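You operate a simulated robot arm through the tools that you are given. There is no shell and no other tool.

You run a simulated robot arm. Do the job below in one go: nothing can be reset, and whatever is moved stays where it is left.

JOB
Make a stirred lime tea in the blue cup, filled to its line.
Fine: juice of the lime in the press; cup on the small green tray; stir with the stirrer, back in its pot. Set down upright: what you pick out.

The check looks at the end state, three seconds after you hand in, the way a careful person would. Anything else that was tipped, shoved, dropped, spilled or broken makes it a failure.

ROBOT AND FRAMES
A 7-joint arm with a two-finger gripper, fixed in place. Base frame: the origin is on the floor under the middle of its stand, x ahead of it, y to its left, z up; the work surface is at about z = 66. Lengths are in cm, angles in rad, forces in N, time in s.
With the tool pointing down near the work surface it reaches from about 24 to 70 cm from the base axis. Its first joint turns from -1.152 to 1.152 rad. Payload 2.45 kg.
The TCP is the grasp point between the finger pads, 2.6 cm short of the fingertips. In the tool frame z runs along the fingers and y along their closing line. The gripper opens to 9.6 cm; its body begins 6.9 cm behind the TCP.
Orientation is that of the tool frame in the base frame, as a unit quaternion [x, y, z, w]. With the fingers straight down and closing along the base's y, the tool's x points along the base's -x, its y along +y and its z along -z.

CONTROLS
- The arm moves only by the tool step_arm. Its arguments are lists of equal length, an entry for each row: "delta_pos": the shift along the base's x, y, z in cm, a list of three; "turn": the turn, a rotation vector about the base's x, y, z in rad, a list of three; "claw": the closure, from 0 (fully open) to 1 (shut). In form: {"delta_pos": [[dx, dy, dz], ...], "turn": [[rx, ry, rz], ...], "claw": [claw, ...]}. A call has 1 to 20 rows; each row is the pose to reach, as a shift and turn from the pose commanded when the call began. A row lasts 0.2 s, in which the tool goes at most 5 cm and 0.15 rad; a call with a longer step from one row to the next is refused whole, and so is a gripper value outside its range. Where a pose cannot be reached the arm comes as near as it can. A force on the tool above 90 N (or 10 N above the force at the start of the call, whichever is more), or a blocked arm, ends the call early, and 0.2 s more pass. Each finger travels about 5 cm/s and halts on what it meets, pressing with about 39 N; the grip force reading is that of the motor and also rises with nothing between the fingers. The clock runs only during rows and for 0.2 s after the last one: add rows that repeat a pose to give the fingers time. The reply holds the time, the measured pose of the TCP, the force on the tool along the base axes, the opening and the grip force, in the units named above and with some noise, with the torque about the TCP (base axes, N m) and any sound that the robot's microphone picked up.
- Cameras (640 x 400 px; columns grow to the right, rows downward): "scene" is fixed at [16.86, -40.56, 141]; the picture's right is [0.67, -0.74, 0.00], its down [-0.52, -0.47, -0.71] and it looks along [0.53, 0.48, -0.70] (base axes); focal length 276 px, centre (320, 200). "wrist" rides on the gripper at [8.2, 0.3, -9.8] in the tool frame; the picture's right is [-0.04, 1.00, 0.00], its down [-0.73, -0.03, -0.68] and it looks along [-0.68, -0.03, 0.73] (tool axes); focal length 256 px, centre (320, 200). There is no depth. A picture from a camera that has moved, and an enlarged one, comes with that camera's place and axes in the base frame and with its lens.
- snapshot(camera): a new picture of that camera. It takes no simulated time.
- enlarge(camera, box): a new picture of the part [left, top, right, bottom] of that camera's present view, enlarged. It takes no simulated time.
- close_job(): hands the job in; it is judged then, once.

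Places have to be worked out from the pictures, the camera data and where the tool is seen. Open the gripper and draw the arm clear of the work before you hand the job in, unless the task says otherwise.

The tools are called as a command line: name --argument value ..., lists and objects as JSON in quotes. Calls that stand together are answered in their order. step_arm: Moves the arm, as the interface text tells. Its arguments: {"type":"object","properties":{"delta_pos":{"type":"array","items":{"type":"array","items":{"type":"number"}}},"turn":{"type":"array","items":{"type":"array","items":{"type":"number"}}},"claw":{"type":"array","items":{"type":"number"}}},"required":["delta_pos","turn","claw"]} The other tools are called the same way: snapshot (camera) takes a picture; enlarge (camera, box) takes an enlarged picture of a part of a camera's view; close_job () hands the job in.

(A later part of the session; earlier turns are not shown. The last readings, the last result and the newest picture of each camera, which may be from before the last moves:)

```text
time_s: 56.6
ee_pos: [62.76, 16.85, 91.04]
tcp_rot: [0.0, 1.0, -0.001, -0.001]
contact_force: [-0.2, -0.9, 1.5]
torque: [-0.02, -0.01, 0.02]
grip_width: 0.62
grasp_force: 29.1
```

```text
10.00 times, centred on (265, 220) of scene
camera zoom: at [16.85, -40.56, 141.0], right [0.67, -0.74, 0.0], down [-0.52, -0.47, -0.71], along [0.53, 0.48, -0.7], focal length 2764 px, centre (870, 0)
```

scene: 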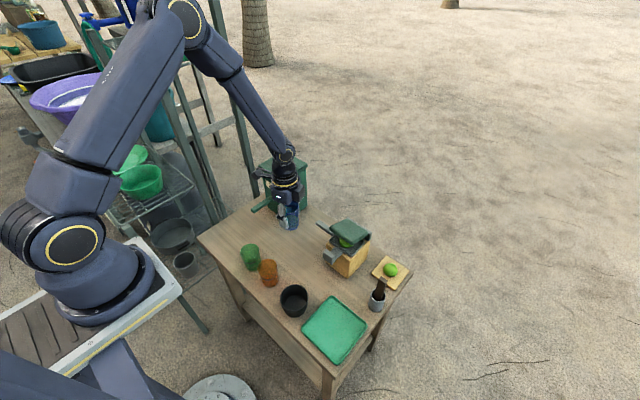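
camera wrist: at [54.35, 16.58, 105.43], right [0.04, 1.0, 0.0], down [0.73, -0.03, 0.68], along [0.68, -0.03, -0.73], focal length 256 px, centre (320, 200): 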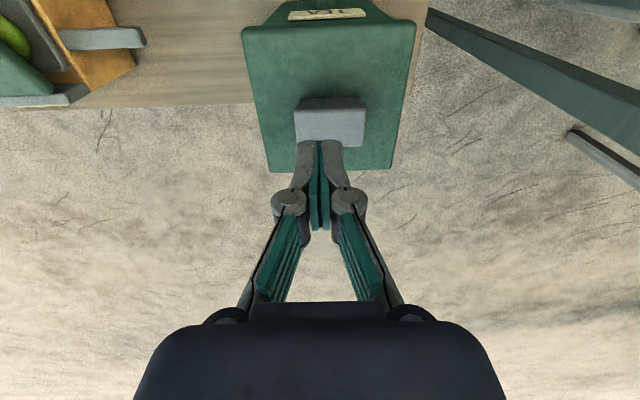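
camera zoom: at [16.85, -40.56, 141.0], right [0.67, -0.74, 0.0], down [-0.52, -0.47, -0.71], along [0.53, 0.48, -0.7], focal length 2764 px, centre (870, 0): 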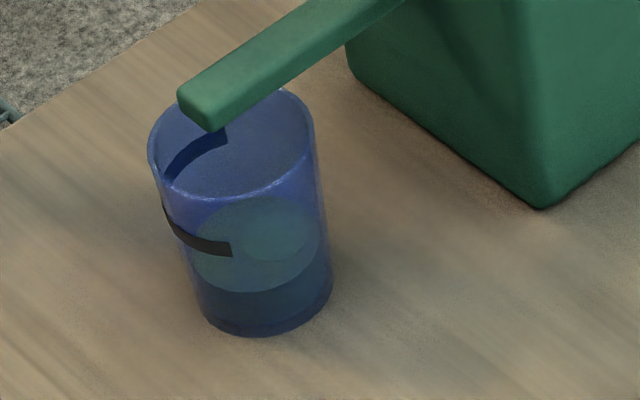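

The level is at about z 68.0–68.1; rate is roughly 0.6 cm/s. I'll hold the press for about 2 s and check.

step_arm --delta_pos '[[0, 0, -0.4], [0, 0, -0.7], [0, 0, -0.7], [0, 0, -0.7], [0, 0, -0.7], [0, 0, -0.7], [0, 0, -0.7], [0, 0, -0.7], [0, 0, -0.7], [0, 0, -0.7], [0, 0, 0]]' --turn '[[0, 0, 0], [0, 0, 0], [0, 0, 0], [0, 0, 0], [0, 0, 0], [0, 0, 0], [0, 0, 0], [0, 0, 0], [0, 0, 0], [0, 0, 0], [0, 0, 0]]' --claw '[1, 1, 1, 1, 1, 1, 1, 1, 1, 1, 1]'

enlarge --camera "scene" --box '[240, 200, 290, 240]'

```text
time_s: 59.0
ee_pos: [62.96, 17.05, 90.96]
tcp_rot: [-0.001, 1.0, -0.001, 0.001]
contact_force: [0.8, 1.0, 2.5]
torque: [-0.04, 0.0, 0.02]
grip_width: 0.59
grasp_force: 28.9
heard: click
```

```text
10.00 times, centred on (265, 220) of scene
camera zoom: at [16.85, -40.56, 141.0], right [0.67, -0.74, 0.0], down [-0.52, -0.47, -0.71], along [0.53, 0.48, -0.7], focal length 2764 px, centre (870, 0)
```

zoom: 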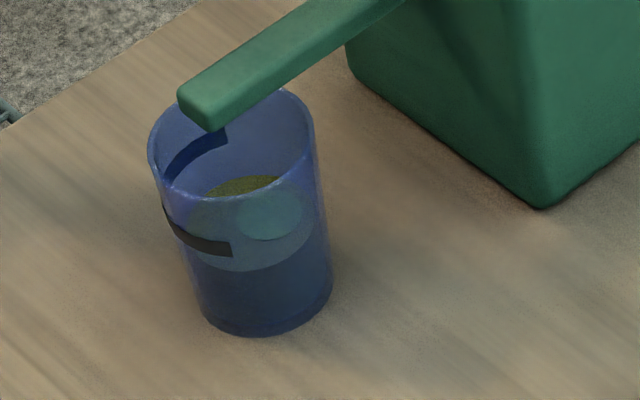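

The surface is now at z≈69.3 (front edge v≈271; target about 243). One more hold of similar length, then trim.

step_arm --delta_pos '[[0, 0, -0.4], [0, 0, -0.7], [0, 0, -0.7], [0, 0, -0.7], [0, 0, -0.7], [0, 0, -0.7], [0, 0, -0.7], [0, 0, -0.7], [0, 0, -0.7], [0, 0, 0]]' --turn '[[0, 0, 0], [0, 0, 0], [0, 0, 0], [0, 0, 0], [0, 0, 0], [0, 0, 0], [0, 0, 0], [0, 0, 0], [0, 0, 0], [0, 0, 0]]' --claw '[1, 1, 1, 1, 1, 1, 1, 1, 1, 1]'

enlarge --camera "scene" --box '[240, 200, 290, 240]'

enlarge --camera "scene" --box '[252, 207, 277, 237]'

```text
time_s: 61.2
ee_pos: [62.88, 17.09, 90.89]
tcp_rot: [-0.001, 1.0, 0.001, -0.001]
contact_force: [0.9, 0.4, 1.8]
torque: [-0.01, -0.02, -0.01]
grip_width: 0.61
grasp_force: 28.8
heard: click
```

```text
10.00 times, centred on (265, 220) of scene
camera zoom: at [16.86, -40.56, 141.0], right [0.67, -0.74, 0.0], down [-0.52, -0.47, -0.71], along [0.53, 0.48, -0.7], focal length 2764 px, centre (870, 0)
```

zoom: 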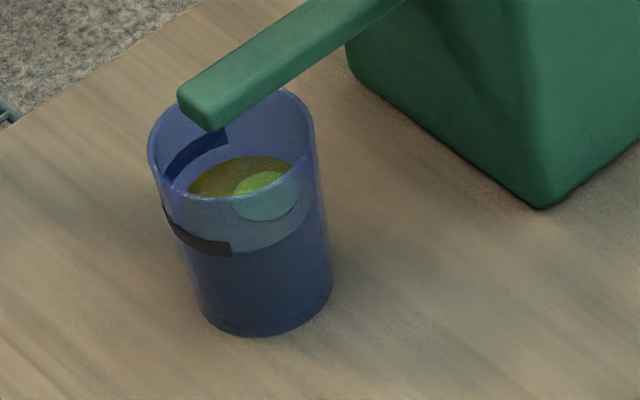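

```text
13.33 times, centred on (264, 222) of scene
camera zoom: at [16.86, -40.56, 141.0], right [0.67, -0.74, 0.0], down [-0.52, -0.47, -0.71], along [0.53, 0.48, -0.7], focal length 3686 px, centre (1060, -93)
```

zoom: 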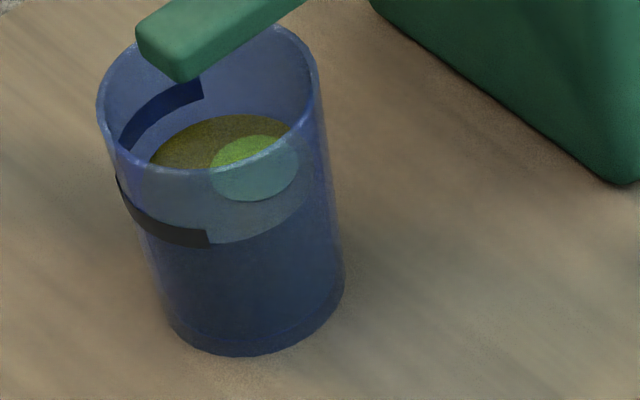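

The surface now meets the lower edge of the band, about 0.5 cm below its centre. A short trim press of three rows.

step_arm --delta_pos '[[0, 0, -0.4], [0, 0, -0.7], [0, 0, -0.7], [0, 0, -0.7], [0, 0, 0]]' --turn '[[0, 0, 0], [0, 0, 0], [0, 0, 0], [0, 0, 0], [0, 0, 0]]' --claw '[1, 1, 1, 1, 1]'

enlarge --camera "scene" --box '[252, 207, 277, 237]'

enlarge --camera "scene" --box '[240, 200, 290, 240]'

```text
time_s: 62.4
ee_pos: [62.89, 17.08, 90.89]
tcp_rot: [0.001, 1.0, 0.0, 0.0]
contact_force: [-1.6, 0.3, 1.3]
torque: [0.0, -0.02, 0.03]
grip_width: 0.61
grasp_force: 28.4
heard: click
```

```text
13.33 times, centred on (264, 222) of scene
camera zoom: at [16.85, -40.56, 141.0], right [0.67, -0.74, 0.0], down [-0.52, -0.47, -0.71], along [0.53, 0.48, -0.7], focal length 3686 px, centre (1060, -93)
```

zoom: 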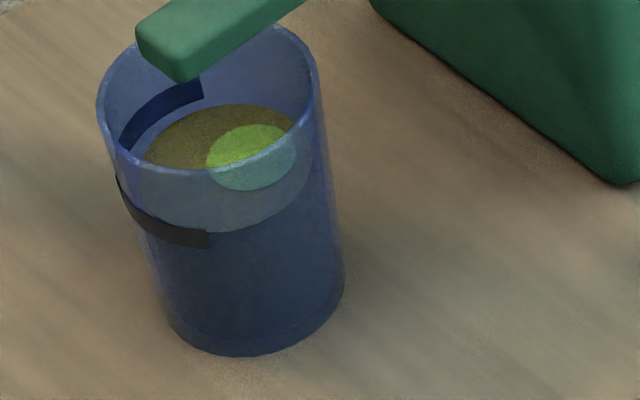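

```text
10.00 times, centred on (265, 220) of scene
camera zoom: at [16.85, -40.56, 141.0], right [0.67, -0.74, 0.0], down [-0.52, -0.47, -0.71], along [0.53, 0.48, -0.7], focal length 2764 px, centre (870, 0)
```

zoom: 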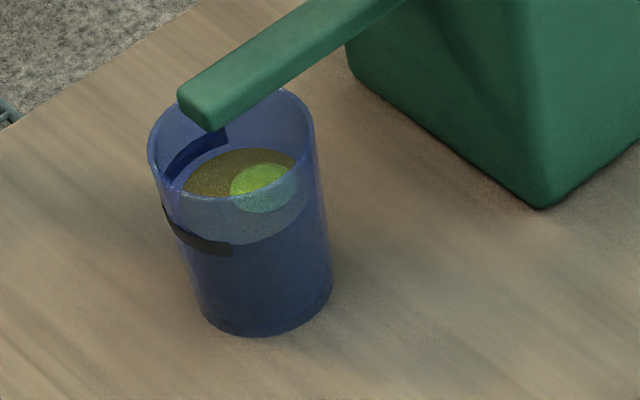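

The surface is now just under the band centre. I'll zoom in tight to measure front and back edges against the band.

enlarge --camera "scene" --box '[255, 212, 271, 228]'

```text
16.00 times, centred on (263, 220) of scene
camera zoom: at [16.85, -40.56, 141.0], right [0.67, -0.74, 0.0], down [-0.52, -0.47, -0.71], along [0.53, 0.48, -0.7], focal length 4423 px, centre (1232, -120)
```

zoom: 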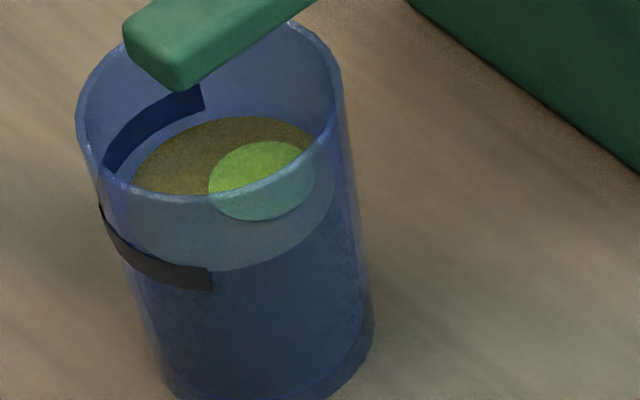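

The surface is about 0.2 cm below the band centre. One brief tap should bring it to the middle of the line.

step_arm --delta_pos '[[0, 0, -0.4], [0, 0, -0.7], [0, 0, 0]]' --turn '[[0, 0, 0], [0, 0, 0], [0, 0, 0]]' --claw '[1, 1, 1]'

enlarge --camera "scene" --box '[255, 212, 271, 228]'

```text
time_s: 63.2
ee_pos: [62.82, 16.96, 90.84]
tcp_rot: [-0.001, 1.0, 0.0, 0.001]
contact_force: [1.3, 0.2, 2.1]
torque: [0.03, -0.02, -0.02]
grip_width: 0.6
grasp_force: 28.8
heard: click
```

```text
16.00 times, centred on (263, 220) of scene
camera zoom: at [16.86, -40.56, 141.0], right [0.67, -0.74, 0.0], down [-0.52, -0.47, -0.71], along [0.53, 0.48, -0.7], focal length 4423 px, centre (1232, -120)
```

zoom: 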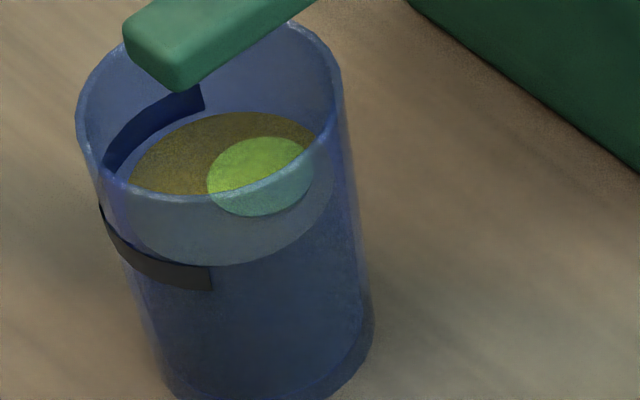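

The level sits at the centre of the line. I'll rise, go back above the cup opening the fingers, and check alignment.

step_arm --delta_pos '[[0, 0, 2], [0, 0, 4.5], [-2, 0, 5], [-5.5, -0.1, 5], [-9, -0.2, 5], [-12, -0.2, 5], [-13.95, -0.25, 5], [-13.95, -0.25, 5]]' --turn '[[0, 0, 0], [0, 0, 0], [0, 0, 0], [0, 0, 0], [0, 0, 0], [0, 0, 0], [0, 0, 0], [0, 0, 0]]' --claw '[1, 1, 0.8, 0.6, 0.4, 0.2, 0.2, 0.2]'

enlarge --camera "wrist" --box '[250, 20, 390, 150]'

```text
time_s: 65.0
ee_pos: [48.93, 16.66, 95.92]
tcp_rot: [0.0, 1.0, 0.0, 0.0]
contact_force: [0.1, 0.1, -0.4]
torque: [-0.01, 0.03, 0.03]
grip_width: 7.69
grasp_force: 0.0
```

```text
3.08 times, centred on (320, 85) of wrist
camera zoom: at [40.85, 16.85, 105.71], right [0.04, 1.0, 0.0], down [0.73, -0.03, 0.68], along [0.68, -0.03, -0.73], focal length 788 px, centre (320, 554)
```

zoom: 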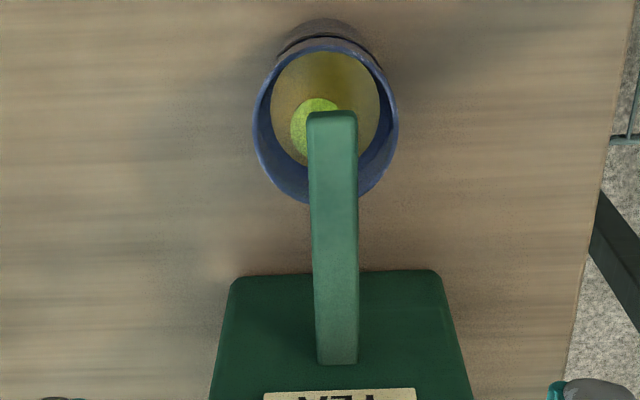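

Aligned within 0.2 cm. Descending around the cup.

step_arm --delta_pos '[[0, 0.15, -4.5], [0, 0.15, -9], [0, 0.15, -13.5], [0, 0.15, -18], [0, 0.15, -21.5], [0, 0.15, -24], [0, 0.15, -25.6], [0, 0.15, -25.6]]' --turn '[[0, 0, 0], [0, 0, 0], [0, 0, 0], [0, 0, 0], [0, 0, 0], [0, 0, 0], [0, 0, 0], [0, 0, 0]]' --claw '[0.2, 0.2, 0.2, 0.2, 0.2, 0.2, 0.2, 0.2]'

snapshot --camera "wrist"

```text
time_s: 66.8
ee_pos: [49.08, 17.1, 70.33]
tcp_rot: [-0.001, 1.0, 0.0, 0.001]
contact_force: [0.5, -0.1, 0.2]
torque: [0.02, -0.04, 0.0]
grip_width: 7.67
grasp_force: 0.0
```

```text
taken
camera wrist: at [40.9, 17.31, 80.08], right [0.04, 1.0, 0.0], down [0.73, -0.03, 0.68], along [0.68, -0.03, -0.73], focal length 256 px, centre (320, 200)
```

wrist: 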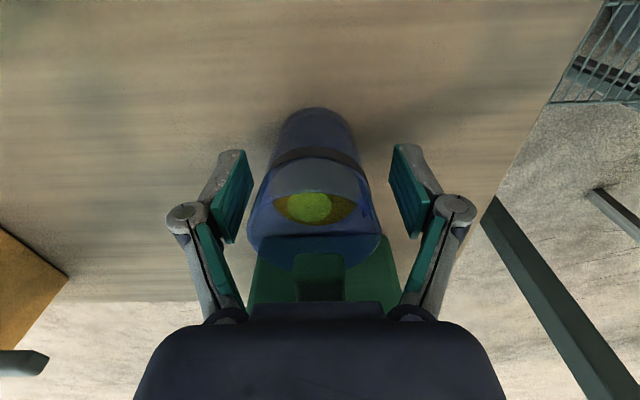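

The cup is 0.2 cm to the -y side; I'll centre on it, close, and lift slightly.

step_arm --delta_pos '[[0, -0.22, -0.05], [0, -0.22, -0.05], [0, -0.22, -0.05], [0, -0.22, -0.05], [0, -0.22, -0.05], [0, -0.22, 0.15], [0, -0.22, 0.35], [0, -0.22, 0.35]]' --turn '[[0, 0, 0], [0, 0, 0], [0, 0, 0], [0, 0, 0], [0, 0, 0], [0, 0, 0], [0, 0, 0], [0, 0, 0]]' --claw '[0.2, 0.35, 0.5, 0.55, 0.55, 0.55, 0.55, 0.55]'

snapshot --camera "wrist"

```text
time_s: 68.6
ee_pos: [49.03, 16.68, 70.67]
tcp_rot: [0.0, 1.0, 0.0, 0.0]
contact_force: [-0.4, 0.8, -0.2]
torque: [-0.01, -0.02, 0.01]
grip_width: 4.74
grasp_force: 38.8
```

```text
taken
camera wrist: at [40.99, 16.95, 80.42], right [0.04, 1.0, 0.0], down [0.73, -0.03, 0.68], along [0.68, -0.03, -0.73], focal length 256 px, centre (320, 200)
```

wrist: 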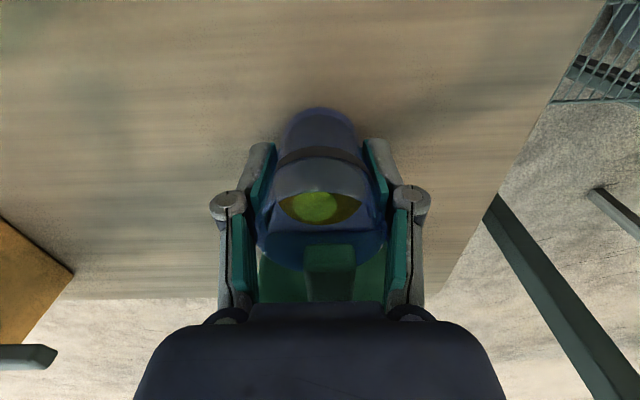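

Held firmly. Sliding slowly out from under the spout (-x), then up.

step_arm --delta_pos '[[-0.4, 0, 0], [-1, 0, 0], [-1.7, 0, 0], [-2.5, 0, 0], [-3.3, 0, 0], [-4.1, 0, 0], [-4.9, 0, 0], [-5.7, 0, 0], [-6.4, 0, 0.1], [-7, 0, 0.6], [-7.3, 0, 1.5], [-7.3, 0, 3], [-7.3, 0, 5], [-7.3, 0, 7.2], [-7.3, 0, 9.5], [-7.3, 0, 11.5], [-7.3, 0, 13], [-7.3, 0, 13.5], [-7.3, 0, 13.5]]' --turn '[[0, 0, 0], [0, 0, 0], [0, 0, 0], [0, 0, 0], [0, 0, 0], [0, 0, 0], [0, 0, 0], [0, 0, 0], [0, 0, 0], [0, 0, 0], [0, 0, 0], [0, 0, 0], [0, 0, 0], [0, 0, 0], [0, 0, 0], [0, 0, 0], [0, 0, 0], [0, 0, 0], [0, 0, 0]]' --claw '[0.55, 0.55, 0.55, 0.55, 0.55, 0.55, 0.55, 0.55, 0.55, 0.55, 0.55, 0.55, 0.55, 0.55, 0.55, 0.55, 0.55, 0.55, 0.55]'

snapshot --camera "wrist"

snapshot --camera "scene"

```text
time_s: 72.6
ee_pos: [41.39, 16.62, 84.23]
tcp_rot: [0.0, 1.0, 0.0, 0.001]
contact_force: [-0.3, -0.2, -0.3]
torque: [0.02, 0.02, 0.02]
grip_width: 4.67
grasp_force: 38.9
```

```text
taken
camera wrist: at [33.43, 16.92, 94.07], right [0.04, 1.0, 0.0], down [0.73, -0.03, 0.68], along [0.68, -0.03, -0.73], focal length 256 px, centre (320, 200)
```

wrist: 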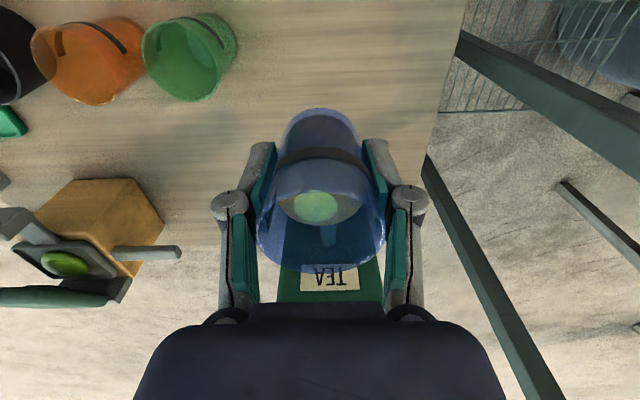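

```text
taken
```

scene: 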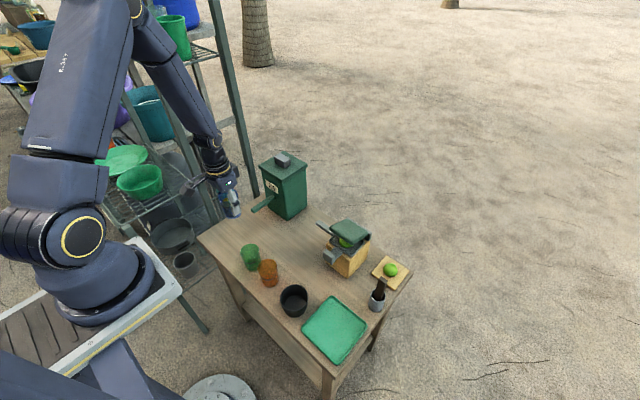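

The liquid is steady. Carrying the cup slowly over toward the tray at about z 84, passing above the other cups.

step_arm --delta_pos '[[0.1, -0.4, 0], [0.2, -1.1, 0], [0.4, -2.1, 0], [0.6, -3.4, 0], [0.8, -5, 0], [1, -6.8, 0], [1.2, -8.7, 0], [1.4, -10.6, 0], [1.5, -12.5, 0], [1.6, -14.4, 0], [1.6, -16.3, 0], [1.6, -18.2, 0], [1.6, -20.1, 0], [1.5, -22, 0], [1.4, -23.8, 0], [1.2, -25.4, 0], [1, -26.8, 0], [0.8, -27.8, 0], [0.7, -28.3, 0], [0.7, -28.5, 0]]' --turn '[[0, 0, 0], [0, 0, 0], [0, 0, 0], [0, 0, 0], [0, 0, 0], [0, 0, 0], [0, 0, 0], [0, 0, 0], [0, 0, 0], [0, 0, 0], [0, 0, 0], [0, 0, 0], [0, 0, 0], [0, 0, 0], [0, 0, 0], [0, 0, 0], [0, 0, 0], [0, 0, 0], [0, 0, 0], [0, 0, 0]]' --claw '[0.55, 0.55, 0.55, 0.55, 0.55, 0.55, 0.55, 0.55, 0.55, 0.55, 0.55, 0.55, 0.55, 0.55, 0.55, 0.55, 0.55, 0.55, 0.55, 0.55]'

snapshot --camera "wrist"

```text
time_s: 76.8
ee_pos: [42.45, -11.78, 84.18]
tcp_rot: [-0.001, 1.0, 0.0, 0.0]
contact_force: [-0.2, 0.0, -0.4]
torque: [-0.01, -0.01, 0.0]
grip_width: 4.64
grasp_force: 39.2
```

```text
taken
camera wrist: at [34.37, -11.57, 93.9], right [0.04, 1.0, 0.0], down [0.73, -0.03, 0.68], along [0.68, -0.03, -0.73], focal length 256 px, centre (320, 200)
```

wrist: 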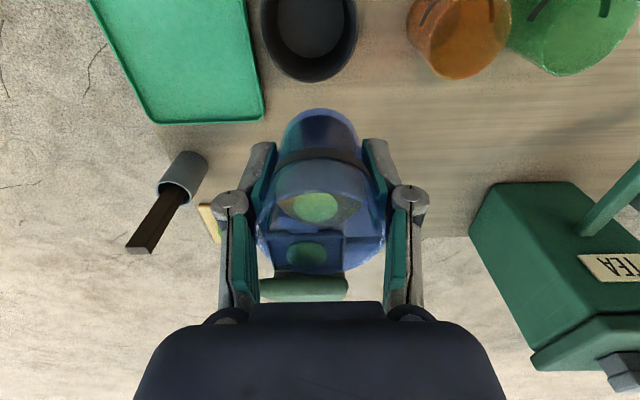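

Tray centre refines to about (40.4, -24.5). Moving above it and lowering part way.

step_arm --delta_pos '[[-0.1, -0.5, 0], [-0.3, -1.4, 0], [-0.5, -2.7, 0], [-0.8, -4.4, 0], [-1.1, -6.3, 0], [-1.4, -8.2, 0], [-1.7, -10, 0], [-1.9, -11.5, 0], [-2, -12.4, -0.3], [-2.05, -12.7, -1.2], [-2.05, -12.7, -3], [-2.05, -12.7, -5], [-2.05, -12.7, -7], [-2.05, -12.7, -9], [-2.05, -12.7, -10.5], [-2.05, -12.7, -11.2], [-2.05, -12.7, -11.2]]' --turn '[[0, 0, 0], [0, 0, 0], [0, 0, 0], [0, 0, 0], [0, 0, 0], [0, 0, 0], [0, 0, 0], [0, 0, 0], [0, 0, 0], [0, 0, 0], [0, 0, 0], [0, 0, 0], [0, 0, 0], [0, 0, 0], [0, 0, 0], [0, 0, 0], [0, 0, 0]]' --claw '[0.55, 0.55, 0.55, 0.55, 0.55, 0.55, 0.55, 0.55, 0.55, 0.55, 0.55, 0.55, 0.55, 0.55, 0.55, 0.55, 0.55]'

snapshot --camera "wrist"

enlarge --camera "scene" --box '[270, 250, 410, 370]'

```text
time_s: 80.4
ee_pos: [40.17, -24.55, 73.04]
tcp_rot: [-0.001, 1.0, 0.0, 0.0]
contact_force: [-0.3, 0.0, 0.8]
torque: [0.02, 0.0, 0.0]
grip_width: 4.64
grasp_force: 39.1
```

```text
taken
camera wrist: at [32.25, -24.23, 82.69], right [0.04, 1.0, 0.0], down [0.73, -0.03, 0.68], along [0.68, -0.03, -0.73], focal length 256 px, centre (320, 200)
```

wrist: 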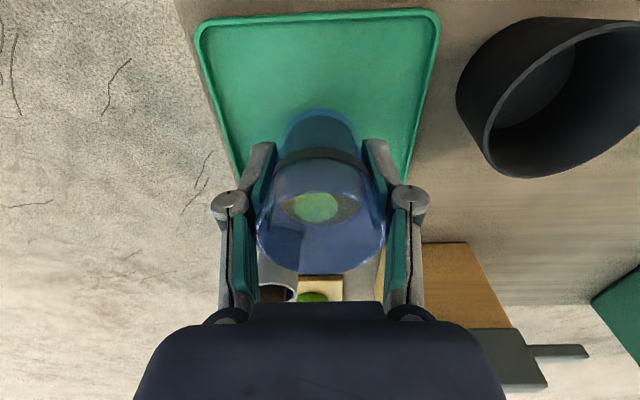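

```text
3.33 times, centred on (340, 310) of scene
camera zoom: at [16.86, -40.56, 141.0], right [0.67, -0.74, 0.0], down [-0.52, -0.47, -0.71], along [0.53, 0.48, -0.7], focal length 921 px, centre (253, -167)
```

zoom: 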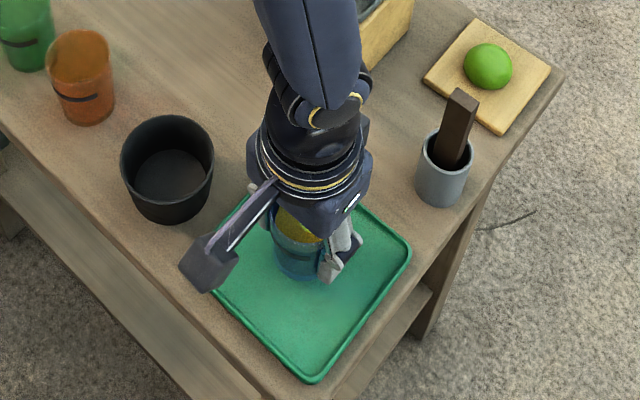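

The cup is over the tray centre, (40.2, -24.5) against (40.6, -24.5). Lowering gently to near contact.

step_arm --delta_pos '[[0.3, 0, -0.5], [0.3, 0, -1.1], [0.3, 0, -1.6], [0.3, 0, -1.9], [0.3, 0, -2.0]]' --turn '[[0, 0, 0], [0, 0, 0], [0, 0, 0], [0, 0, 0], [0, 0, 0]]' --claw '[0.55, 0.55, 0.55, 0.55, 0.55]'

```text
time_s: 81.6
ee_pos: [40.63, -24.44, 71.02]
tcp_rot: [-0.001, 1.0, 0.0, 0.0]
contact_force: [0.0, 2.2, 5.2]
torque: [0.12, 0.03, -0.05]
grip_width: 4.65
grasp_force: 38.8
```

First contact (5 N) at TCP z≈71. A touch lower, then check.

step_arm --delta_pos '[[0, 0, -0.08], [0, 0, -0.12]]' --turn '[[0, 0, 0], [0, 0, 0]]' --claw '[0.55, 0.55]'

snapshot --camera "wrist"

```text
time_s: 82.2
ee_pos: [40.54, -24.52, 70.89]
tcp_rot: [-0.001, 1.0, 0.0, -0.001]
contact_force: [-1.8, 6.2, 18.7]
torque: [0.21, 0.12, -0.01]
grip_width: 4.66
grasp_force: 38.4
```

```text
taken
camera wrist: at [32.55, -24.23, 80.65], right [0.04, 1.0, 0.0], down [0.73, -0.03, 0.68], along [0.68, -0.03, -0.73], focal length 256 px, centre (320, 200)
```

wrist: 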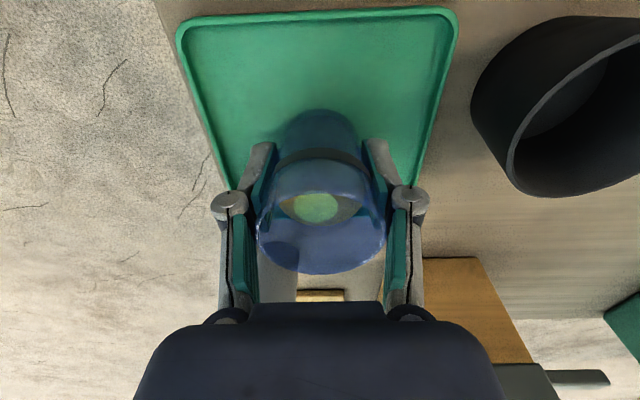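

Cup rests on the tray. Opening the fingers gently.

step_arm --delta_pos '[[0, 0, 0.08], [0, 0, 0.08], [0, 0, 0.08], [0, 0, 0.08], [0, 0, 0.08], [0, 0, 0.08]]' --turn '[[0, 0, 0], [0, 0, 0], [0, 0, 0], [0, 0, 0], [0, 0, 0], [0, 0, 0]]' --claw '[0.52, 0.48, 0.4, 0.3, 0.15, 0.15]'

snapshot --camera "wrist"

```text
time_s: 83.6
ee_pos: [40.64, -24.53, 70.88]
tcp_rot: [-0.001, 1.0, 0.0, 0.0]
contact_force: [0.0, -0.2, 0.8]
torque: [0.02, 0.02, -0.01]
grip_width: 8.17
grasp_force: 0.1
```

```text
taken
camera wrist: at [32.6, -24.27, 80.63], right [0.04, 1.0, 0.0], down [0.73, -0.03, 0.68], along [0.68, -0.03, -0.73], focal length 256 px, centre (320, 200)
```

wrist: 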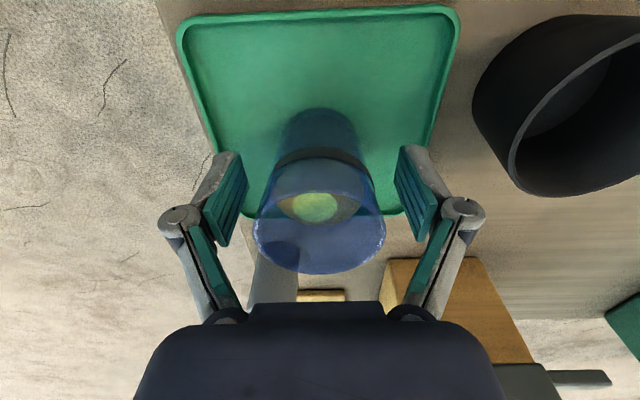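

Released upright. I'll lift straight up and move to look at the stirrer pot, around (52, -29.6).

step_arm --delta_pos '[[0, 0, 4], [0, 0, 8.5], [0, 0, 13], [0, 0, 17.5], [0.5, -0.5, 21], [2.5, -2, 23], [5, -3.5, 24], [7.5, -4.5, 24], [7.5, -4.5, 24]]' --turn '[[0, 0, 0], [0, 0, 0], [0, 0, 0], [0, 0, 0], [0, 0, 0], [0, 0, 0], [0, 0, 0], [0, 0, 0], [0, 0, 0]]' --claw '[0.15, 0.15, 0.15, 0.15, 0.3, 0.4, 0.5, 0.5, 0.5]'

snapshot --camera "wrist"

enlarge --camera "scene" --box '[290, 250, 410, 370]'

enlarge --camera "scene" --box '[355, 265, 400, 315]'

```text
time_s: 85.6
ee_pos: [48.13, -29.15, 94.93]
tcp_rot: [-0.001, 1.0, 0.0, 0.0]
contact_force: [0.3, -0.8, 0.8]
torque: [-0.03, -0.01, 0.01]
grip_width: 4.8
grasp_force: 0.0
```

```text
taken
camera wrist: at [40.06, -28.87, 104.53], right [0.04, 1.0, 0.0], down [0.73, -0.03, 0.68], along [0.68, -0.03, -0.73], focal length 256 px, centre (320, 200)
```

wrist: 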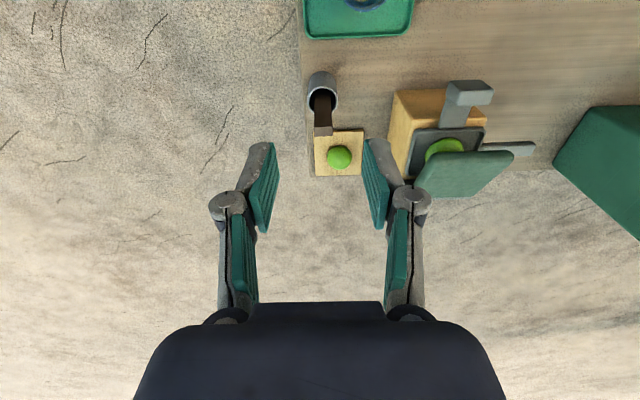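

```text
3.33 times, centred on (350, 310) of scene
camera zoom: at [16.86, -40.56, 141.0], right [0.67, -0.74, 0.0], down [-0.52, -0.47, -0.71], along [0.53, 0.48, -0.7], focal length 921 px, centre (220, -167)
```

zoom: 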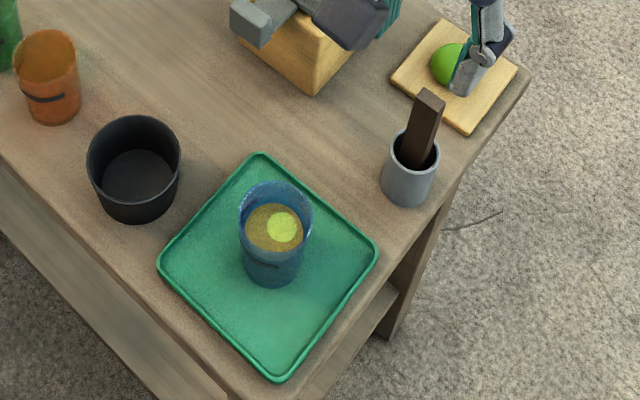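

```text
8.00 times, centred on (378, 290) of scene
camera zoom: at [16.86, -40.56, 141.0], right [0.67, -0.74, 0.0], down [-0.52, -0.47, -0.71], along [0.53, 0.48, -0.7], focal length 2212 px, centre (-140, -520)
```

zoom: 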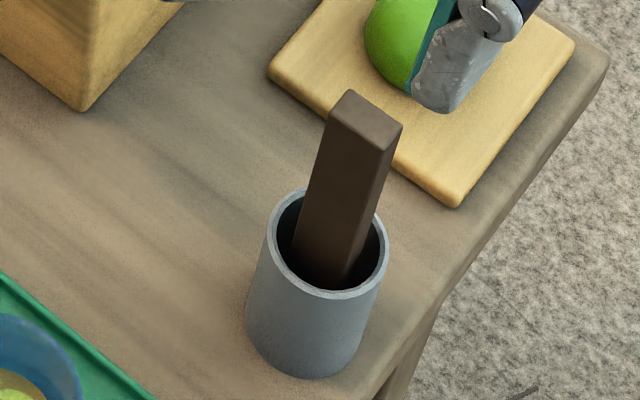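

The cup stands well on the tray. Next the stirrer: its top is at about (52.6, -29.2, 80), in the pot at (52.2, -29.5). I'll zoom from the wrist to get its cross-section and lean.

enlarge --camera "wrist" --box '[285, 50, 375, 185]'

enlarge --camera "scene" --box '[365, 270, 390, 295]'

```text
2.96 times, centred on (330, 118) of wrist
camera zoom: at [40.06, -28.87, 104.53], right [0.04, 1.0, 0.0], down [0.73, -0.03, 0.68], along [0.68, -0.03, -0.73], focal length 758 px, centre (290, 444)
```

zoom: 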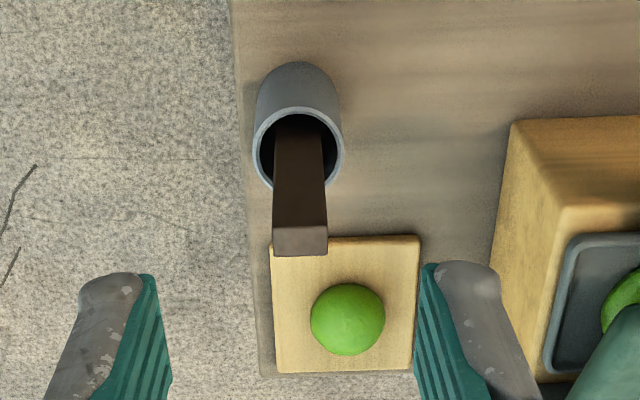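

```text
16.00 times, centred on (378, 282) of scene
camera zoom: at [16.86, -40.56, 141.0], right [0.67, -0.74, 0.0], down [-0.52, -0.47, -0.71], along [0.53, 0.48, -0.7], focal length 4423 px, centre (-600, -1120)
```

zoom: 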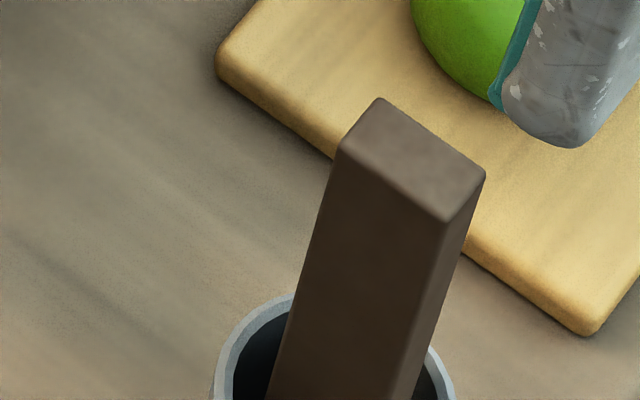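

The stirrer stands essentially vertical at about (53.35, -29.05), top z≈79.5, cross-section about 1.1 (x) × 2 (y); pot rim z≈72.4. I'll move above it with fingers open along y.

step_arm --delta_pos '[[2, 0, -2], [4, 0.05, -5], [5.2, 0.1, -7.5], [5.2, 0.1, -9], [5.2, 0.1, -9]]' --turn '[[0, 0, 0], [0, 0, 0], [0, 0, 0], [0, 0, 0], [0, 0, 0]]' --claw '[0.4, 0.4, 0.4, 0.4, 0.4]'

snapshot --camera "wrist"

enlarge --camera "scene" --box '[340, 230, 420, 310]'

```text
time_s: 86.8
ee_pos: [53.24, -29.12, 85.7]
tcp_rot: [-0.001, 1.0, 0.0, 0.0]
contact_force: [0.5, -0.3, 0.7]
torque: [0.0, -0.02, 0.01]
grip_width: 5.76
grasp_force: 0.0
```

```text
taken
camera wrist: at [45.02, -28.78, 95.5], right [0.04, 1.0, 0.0], down [0.73, -0.03, 0.68], along [0.68, -0.03, -0.73], focal length 256 px, centre (320, 200)
```

wrist: 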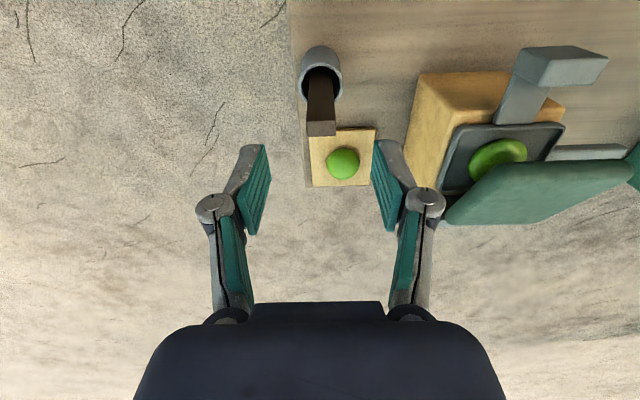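

```text
5.00 times, centred on (380, 270) of scene
camera zoom: at [16.86, -40.56, 141.0], right [0.67, -0.74, 0.0], down [-0.52, -0.47, -0.71], along [0.53, 0.48, -0.7], focal length 1382 px, centre (20, -150)
```

zoom: 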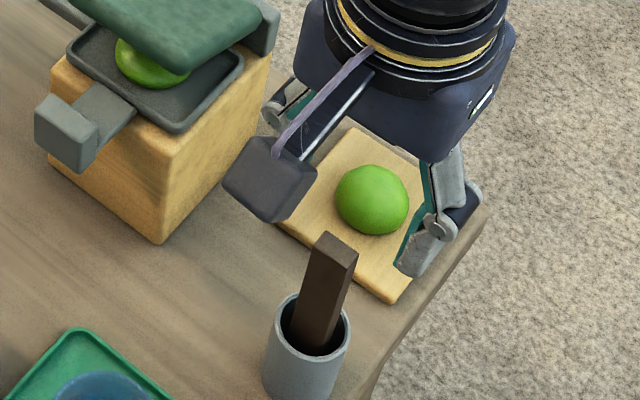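

The stirrer is aligned under the tool axis in the wrist view. Descending so the pads sit either side of its upper part, with tips above the pot rim.

step_arm --delta_pos '[[0, 0, -2.5], [0, 0, -5], [0, 0, -7], [0, 0, -8.2], [0, 0, -8.2]]' --turn '[[0, 0, 0], [0, 0, 0], [0, 0, 0], [0, 0, 0], [0, 0, 0]]' --claw '[0.4, 0.4, 0.4, 0.4, 0.4]'

snapshot --camera "wrist"

enlarge --camera "scene" --box '[340, 230, 420, 310]'

```text
time_s: 88.0
ee_pos: [53.15, -28.97, 77.6]
tcp_rot: [-0.001, 1.0, 0.0, 0.0]
contact_force: [0.7, 0.2, 1.1]
torque: [0.02, -0.04, 0.02]
grip_width: 5.77
grasp_force: 0.1
```

```text
taken
camera wrist: at [45.11, -28.77, 87.37], right [0.04, 1.0, 0.0], down [0.73, -0.03, 0.68], along [0.68, -0.03, -0.73], focal length 256 px, centre (320, 200)
```

wrist: 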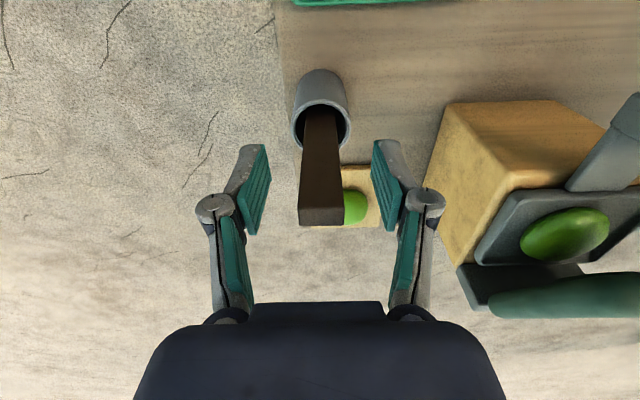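

```text
5.00 times, centred on (380, 270) of scene
camera zoom: at [16.86, -40.56, 141.0], right [0.67, -0.74, 0.0], down [-0.52, -0.47, -0.71], along [0.53, 0.48, -0.7], focal length 1382 px, centre (20, -150)
```

zoom: 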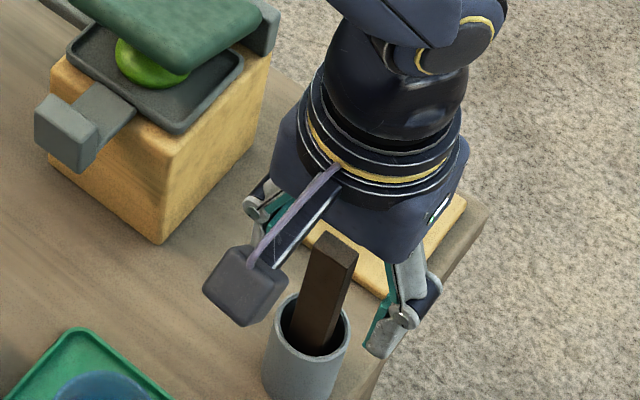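

The stirrer top triangulates to (53.26, -29.0, 79.7), centred between the pads. Closing on it.

step_arm --delta_pos '[[0, 0, 0], [0, 0, 0], [0, 0, 0], [0, 0, 0], [0, 0, 0], [0, 0, 0]]' --turn '[[0, 0, 0], [0, 0, 0], [0, 0, 0], [0, 0, 0], [0, 0, 0], [0, 0, 0]]' --claw '[0.55, 0.7, 0.78, 0.83, 0.86, 0.86]'

enlarge --camera "scene" --box '[340, 230, 420, 310]'

snapshot --camera "wrist"

```text
time_s: 89.4
ee_pos: [53.19, -29.07, 77.7]
tcp_rot: [-0.001, 1.0, 0.0, 0.001]
contact_force: [-0.1, 1.6, 1.3]
torque: [-0.01, -0.02, 0.02]
grip_width: 1.85
grasp_force: 39.1
```

```text
5.00 times, centred on (380, 270) of scene
camera zoom: at [16.86, -40.56, 141.0], right [0.67, -0.74, 0.0], down [-0.52, -0.47, -0.71], along [0.53, 0.48, -0.7], focal length 1382 px, centre (20, -150)
```

zoom: 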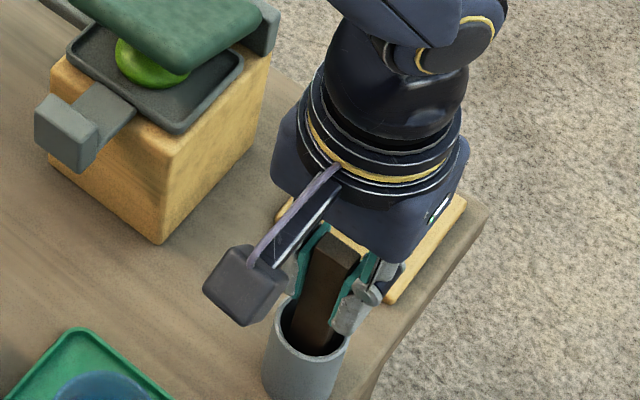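

```text
taken
camera wrist: at [45.12, -28.77, 87.4], right [0.04, 1.0, 0.0], down [0.73, -0.03, 0.68], along [0.68, -0.03, -0.73], focal length 256 px, centre (320, 200)
```

wrist: 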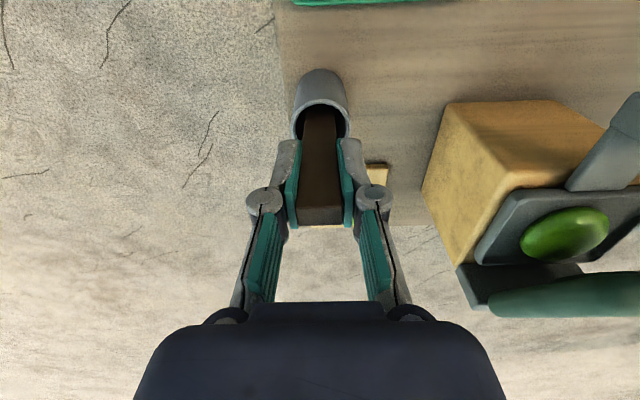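

Gripped at 1.85 cm. Lifting straight up slowly, watching that the pot stays put.

step_arm --delta_pos '[[0, 0, 0.5], [0, 0, 1.5], [0, 0, 3], [0, 0, 5], [0, 0, 7], [0, 0, 9], [0, 0, 11], [0, 0, 12], [0, 0, 12]]' --turn '[[0, 0, 0], [0, 0, 0], [0, 0, 0], [0, 0, 0], [0, 0, 0], [0, 0, 0], [0, 0, 0], [0, 0, 0], [0, 0, 0]]' --claw '[0.86, 0.86, 0.86, 0.86, 0.86, 0.86, 0.86, 0.86, 0.86]'

snapshot --camera "wrist"

enlarge --camera "scene" --box '[320, 210, 420, 330]'

```text
time_s: 91.4
ee_pos: [53.25, -28.94, 89.73]
tcp_rot: [-0.001, 1.0, 0.0, -0.001]
contact_force: [0.5, -0.5, -0.7]
torque: [-0.01, -0.01, -0.01]
grip_width: 1.82
grasp_force: 39.3
```

```text
taken
camera wrist: at [45.24, -28.7, 99.44], right [0.04, 1.0, 0.0], down [0.73, -0.03, 0.68], along [0.68, -0.03, -0.73], focal length 256 px, centre (320, 200)
```

wrist: 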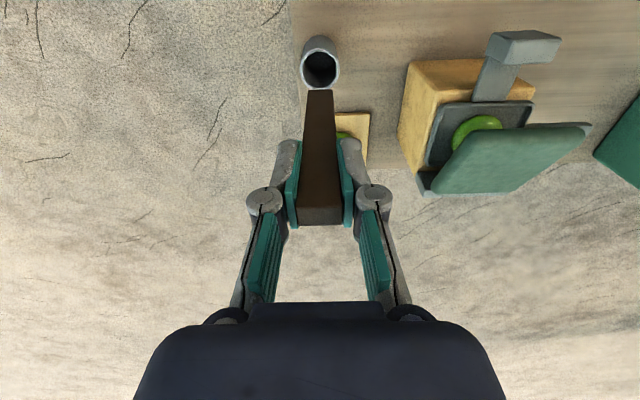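

```text
3.33 times, centred on (370, 270) of scene
camera zoom: at [16.86, -40.56, 141.0], right [0.67, -0.74, 0.0], down [-0.52, -0.47, -0.71], along [0.53, 0.48, -0.7], focal length 921 px, centre (153, -33)
```

zoom: 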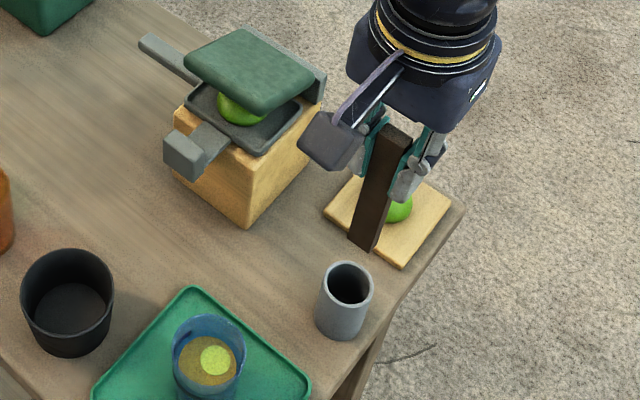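

The stirrer is out, its lower end about 11.1 cm below the TCP (z≈78.6), and the pot is undisturbed. Moving above the cup on the tray.

step_arm --delta_pos '[[-1, 0.3, 0], [-3, 1, 0], [-5.2, 1.8, 0], [-7.5, 2.7, 0], [-9.7, 3.5, 0], [-11.5, 4.1, 0], [-12.5, 4.4, 0], [-12.65, 4.45, 0], [-12.65, 4.45, 0]]' --turn '[[0, 0, 0], [0, 0, 0], [0, 0, 0], [0, 0, 0], [0, 0, 0], [0, 0, 0], [0, 0, 0], [0, 0, 0], [0, 0, 0]]' --claw '[0.86, 0.86, 0.86, 0.86, 0.86, 0.86, 0.86, 0.86, 0.86]'

snapshot --camera "wrist"

enlarge --camera "scene" --box '[290, 250, 390, 370]'

```text
time_s: 93.4
ee_pos: [40.67, -24.5, 89.68]
tcp_rot: [-0.001, 1.0, -0.001, 0.0]
contact_force: [0.2, 0.0, -0.3]
torque: [0.02, 0.02, -0.01]
grip_width: 1.83
grasp_force: 38.9
```

```text
taken
camera wrist: at [32.66, -24.23, 99.43], right [0.04, 1.0, 0.0], down [0.73, -0.03, 0.68], along [0.68, -0.03, -0.73], focal length 256 px, centre (320, 200)
```

wrist: 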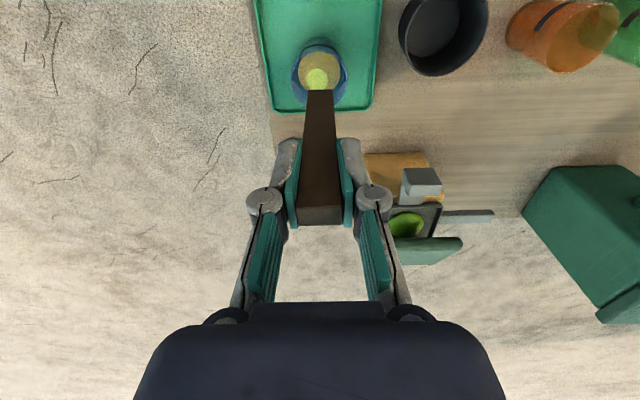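

```text
3.33 times, centred on (340, 310) of scene
camera zoom: at [16.86, -40.56, 141.0], right [0.67, -0.74, 0.0], down [-0.52, -0.47, -0.71], along [0.53, 0.48, -0.7], focal length 921 px, centre (253, -167)
```

zoom: 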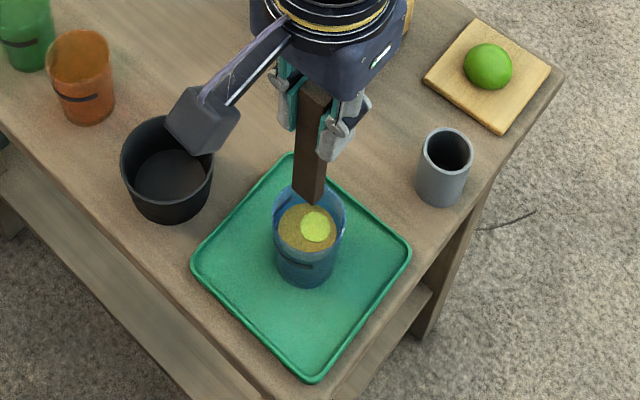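

enlarge --camera "wrist" --box '[275, 25, 365, 115]'

```text
4.44 times, centred on (320, 70) of wrist
camera zoom: at [32.66, -24.23, 99.43], right [0.04, 1.0, 0.0], down [0.73, -0.03, 0.68], along [0.68, -0.03, -0.73], focal length 1138 px, centre (320, 778)
```

zoom: 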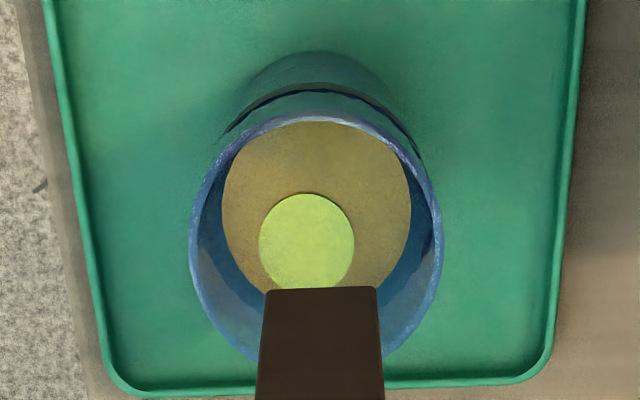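

The cup centre is about (40.8, -24.6), nearly under the stirrer. Lowering the stirrer slowly into the tea, lower end to z≈68.5.

step_arm --delta_pos '[[0.1, -0.1, -1], [0.1, -0.1, -2.5], [0.1, -0.1, -4], [0.1, -0.1, -5.2], [0.1, -0.1, -6.2], [0.1, -0.1, -7.2], [0.1, -0.1, -8.2], [0.1, -0.1, -9.2], [0.1, -0.1, -10.1], [0.1, -0.1, -10.1]]' --turn '[[0, 0, 0], [0, 0, 0], [0, 0, 0], [0, 0, 0], [0, 0, 0], [0, 0, 0], [0, 0, 0], [0, 0, 0], [0, 0, 0], [0, 0, 0]]' --claw '[0.86, 0.86, 0.86, 0.86, 0.86, 0.86, 0.86, 0.86, 0.86, 0.86]'

snapshot --camera "wrist"

enlarge --camera "scene" --box '[310, 270, 370, 350]'

```text
time_s: 95.6
ee_pos: [40.73, -24.54, 79.6]
tcp_rot: [-0.001, 1.0, 0.0, -0.001]
contact_force: [0.0, 0.4, 0.0]
torque: [0.02, 0.02, 0.01]
grip_width: 1.85
grasp_force: 38.6
```

```text
taken
camera wrist: at [32.72, -24.35, 89.31], right [0.04, 1.0, 0.0], down [0.73, -0.03, 0.68], along [0.68, -0.03, -0.73], focal length 256 px, centre (320, 200)
```

wrist: 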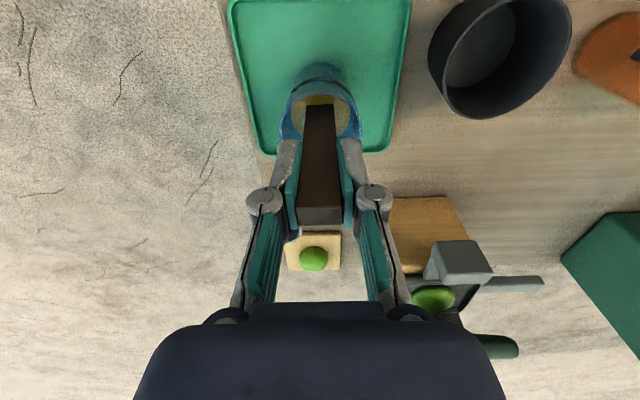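

```text
5.00 times, centred on (340, 310) of scene
camera zoom: at [16.86, -40.56, 141.0], right [0.67, -0.74, 0.0], down [-0.52, -0.47, -0.71], along [0.53, 0.48, -0.7], focal length 1382 px, centre (220, -350)
```

zoom: 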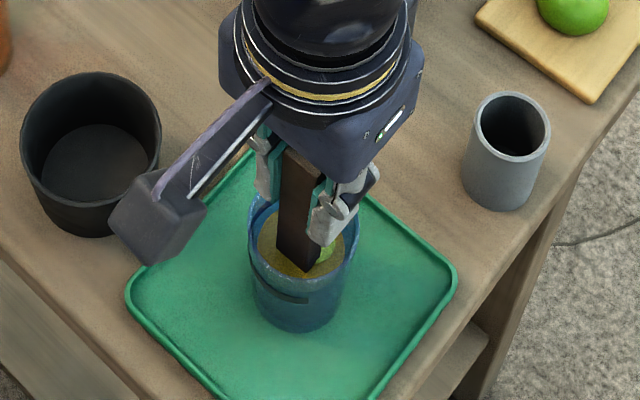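

enlarge --camera "wrist" --box '[270, 55, 370, 155]'

enlarge --camera "scene" --box '[322, 300, 352, 335]'

```text
4.00 times, centred on (320, 105) of wrist
camera zoom: at [32.72, -24.35, 89.31], right [0.04, 1.0, 0.0], down [0.73, -0.03, 0.68], along [0.68, -0.03, -0.73], focal length 1024 px, centre (320, 580)
```

zoom: 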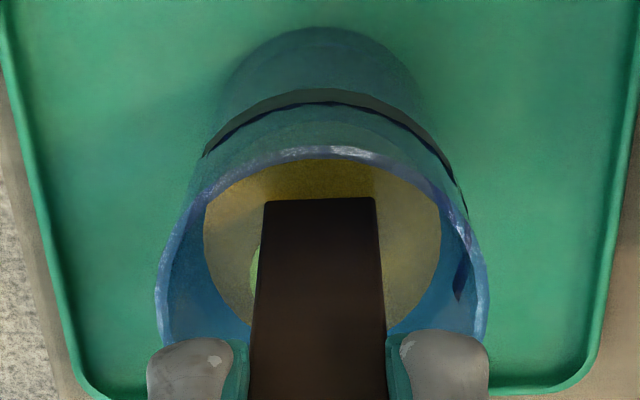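

```text
11.43 times, centred on (337, 318) of scene
camera zoom: at [16.86, -40.56, 141.0], right [0.67, -0.74, 0.0], down [-0.52, -0.47, -0.71], along [0.53, 0.48, -0.7], focal length 3159 px, centre (126, -1143)
```

zoom: 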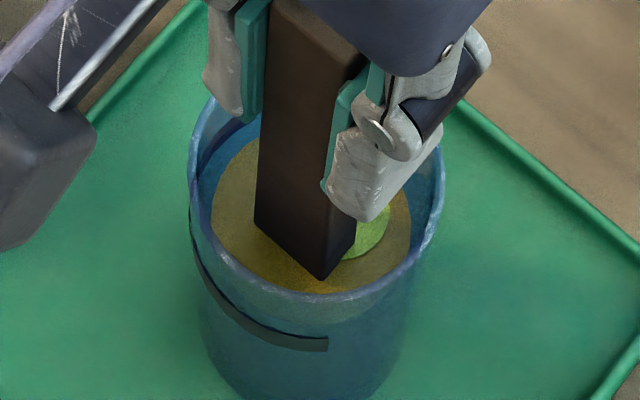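

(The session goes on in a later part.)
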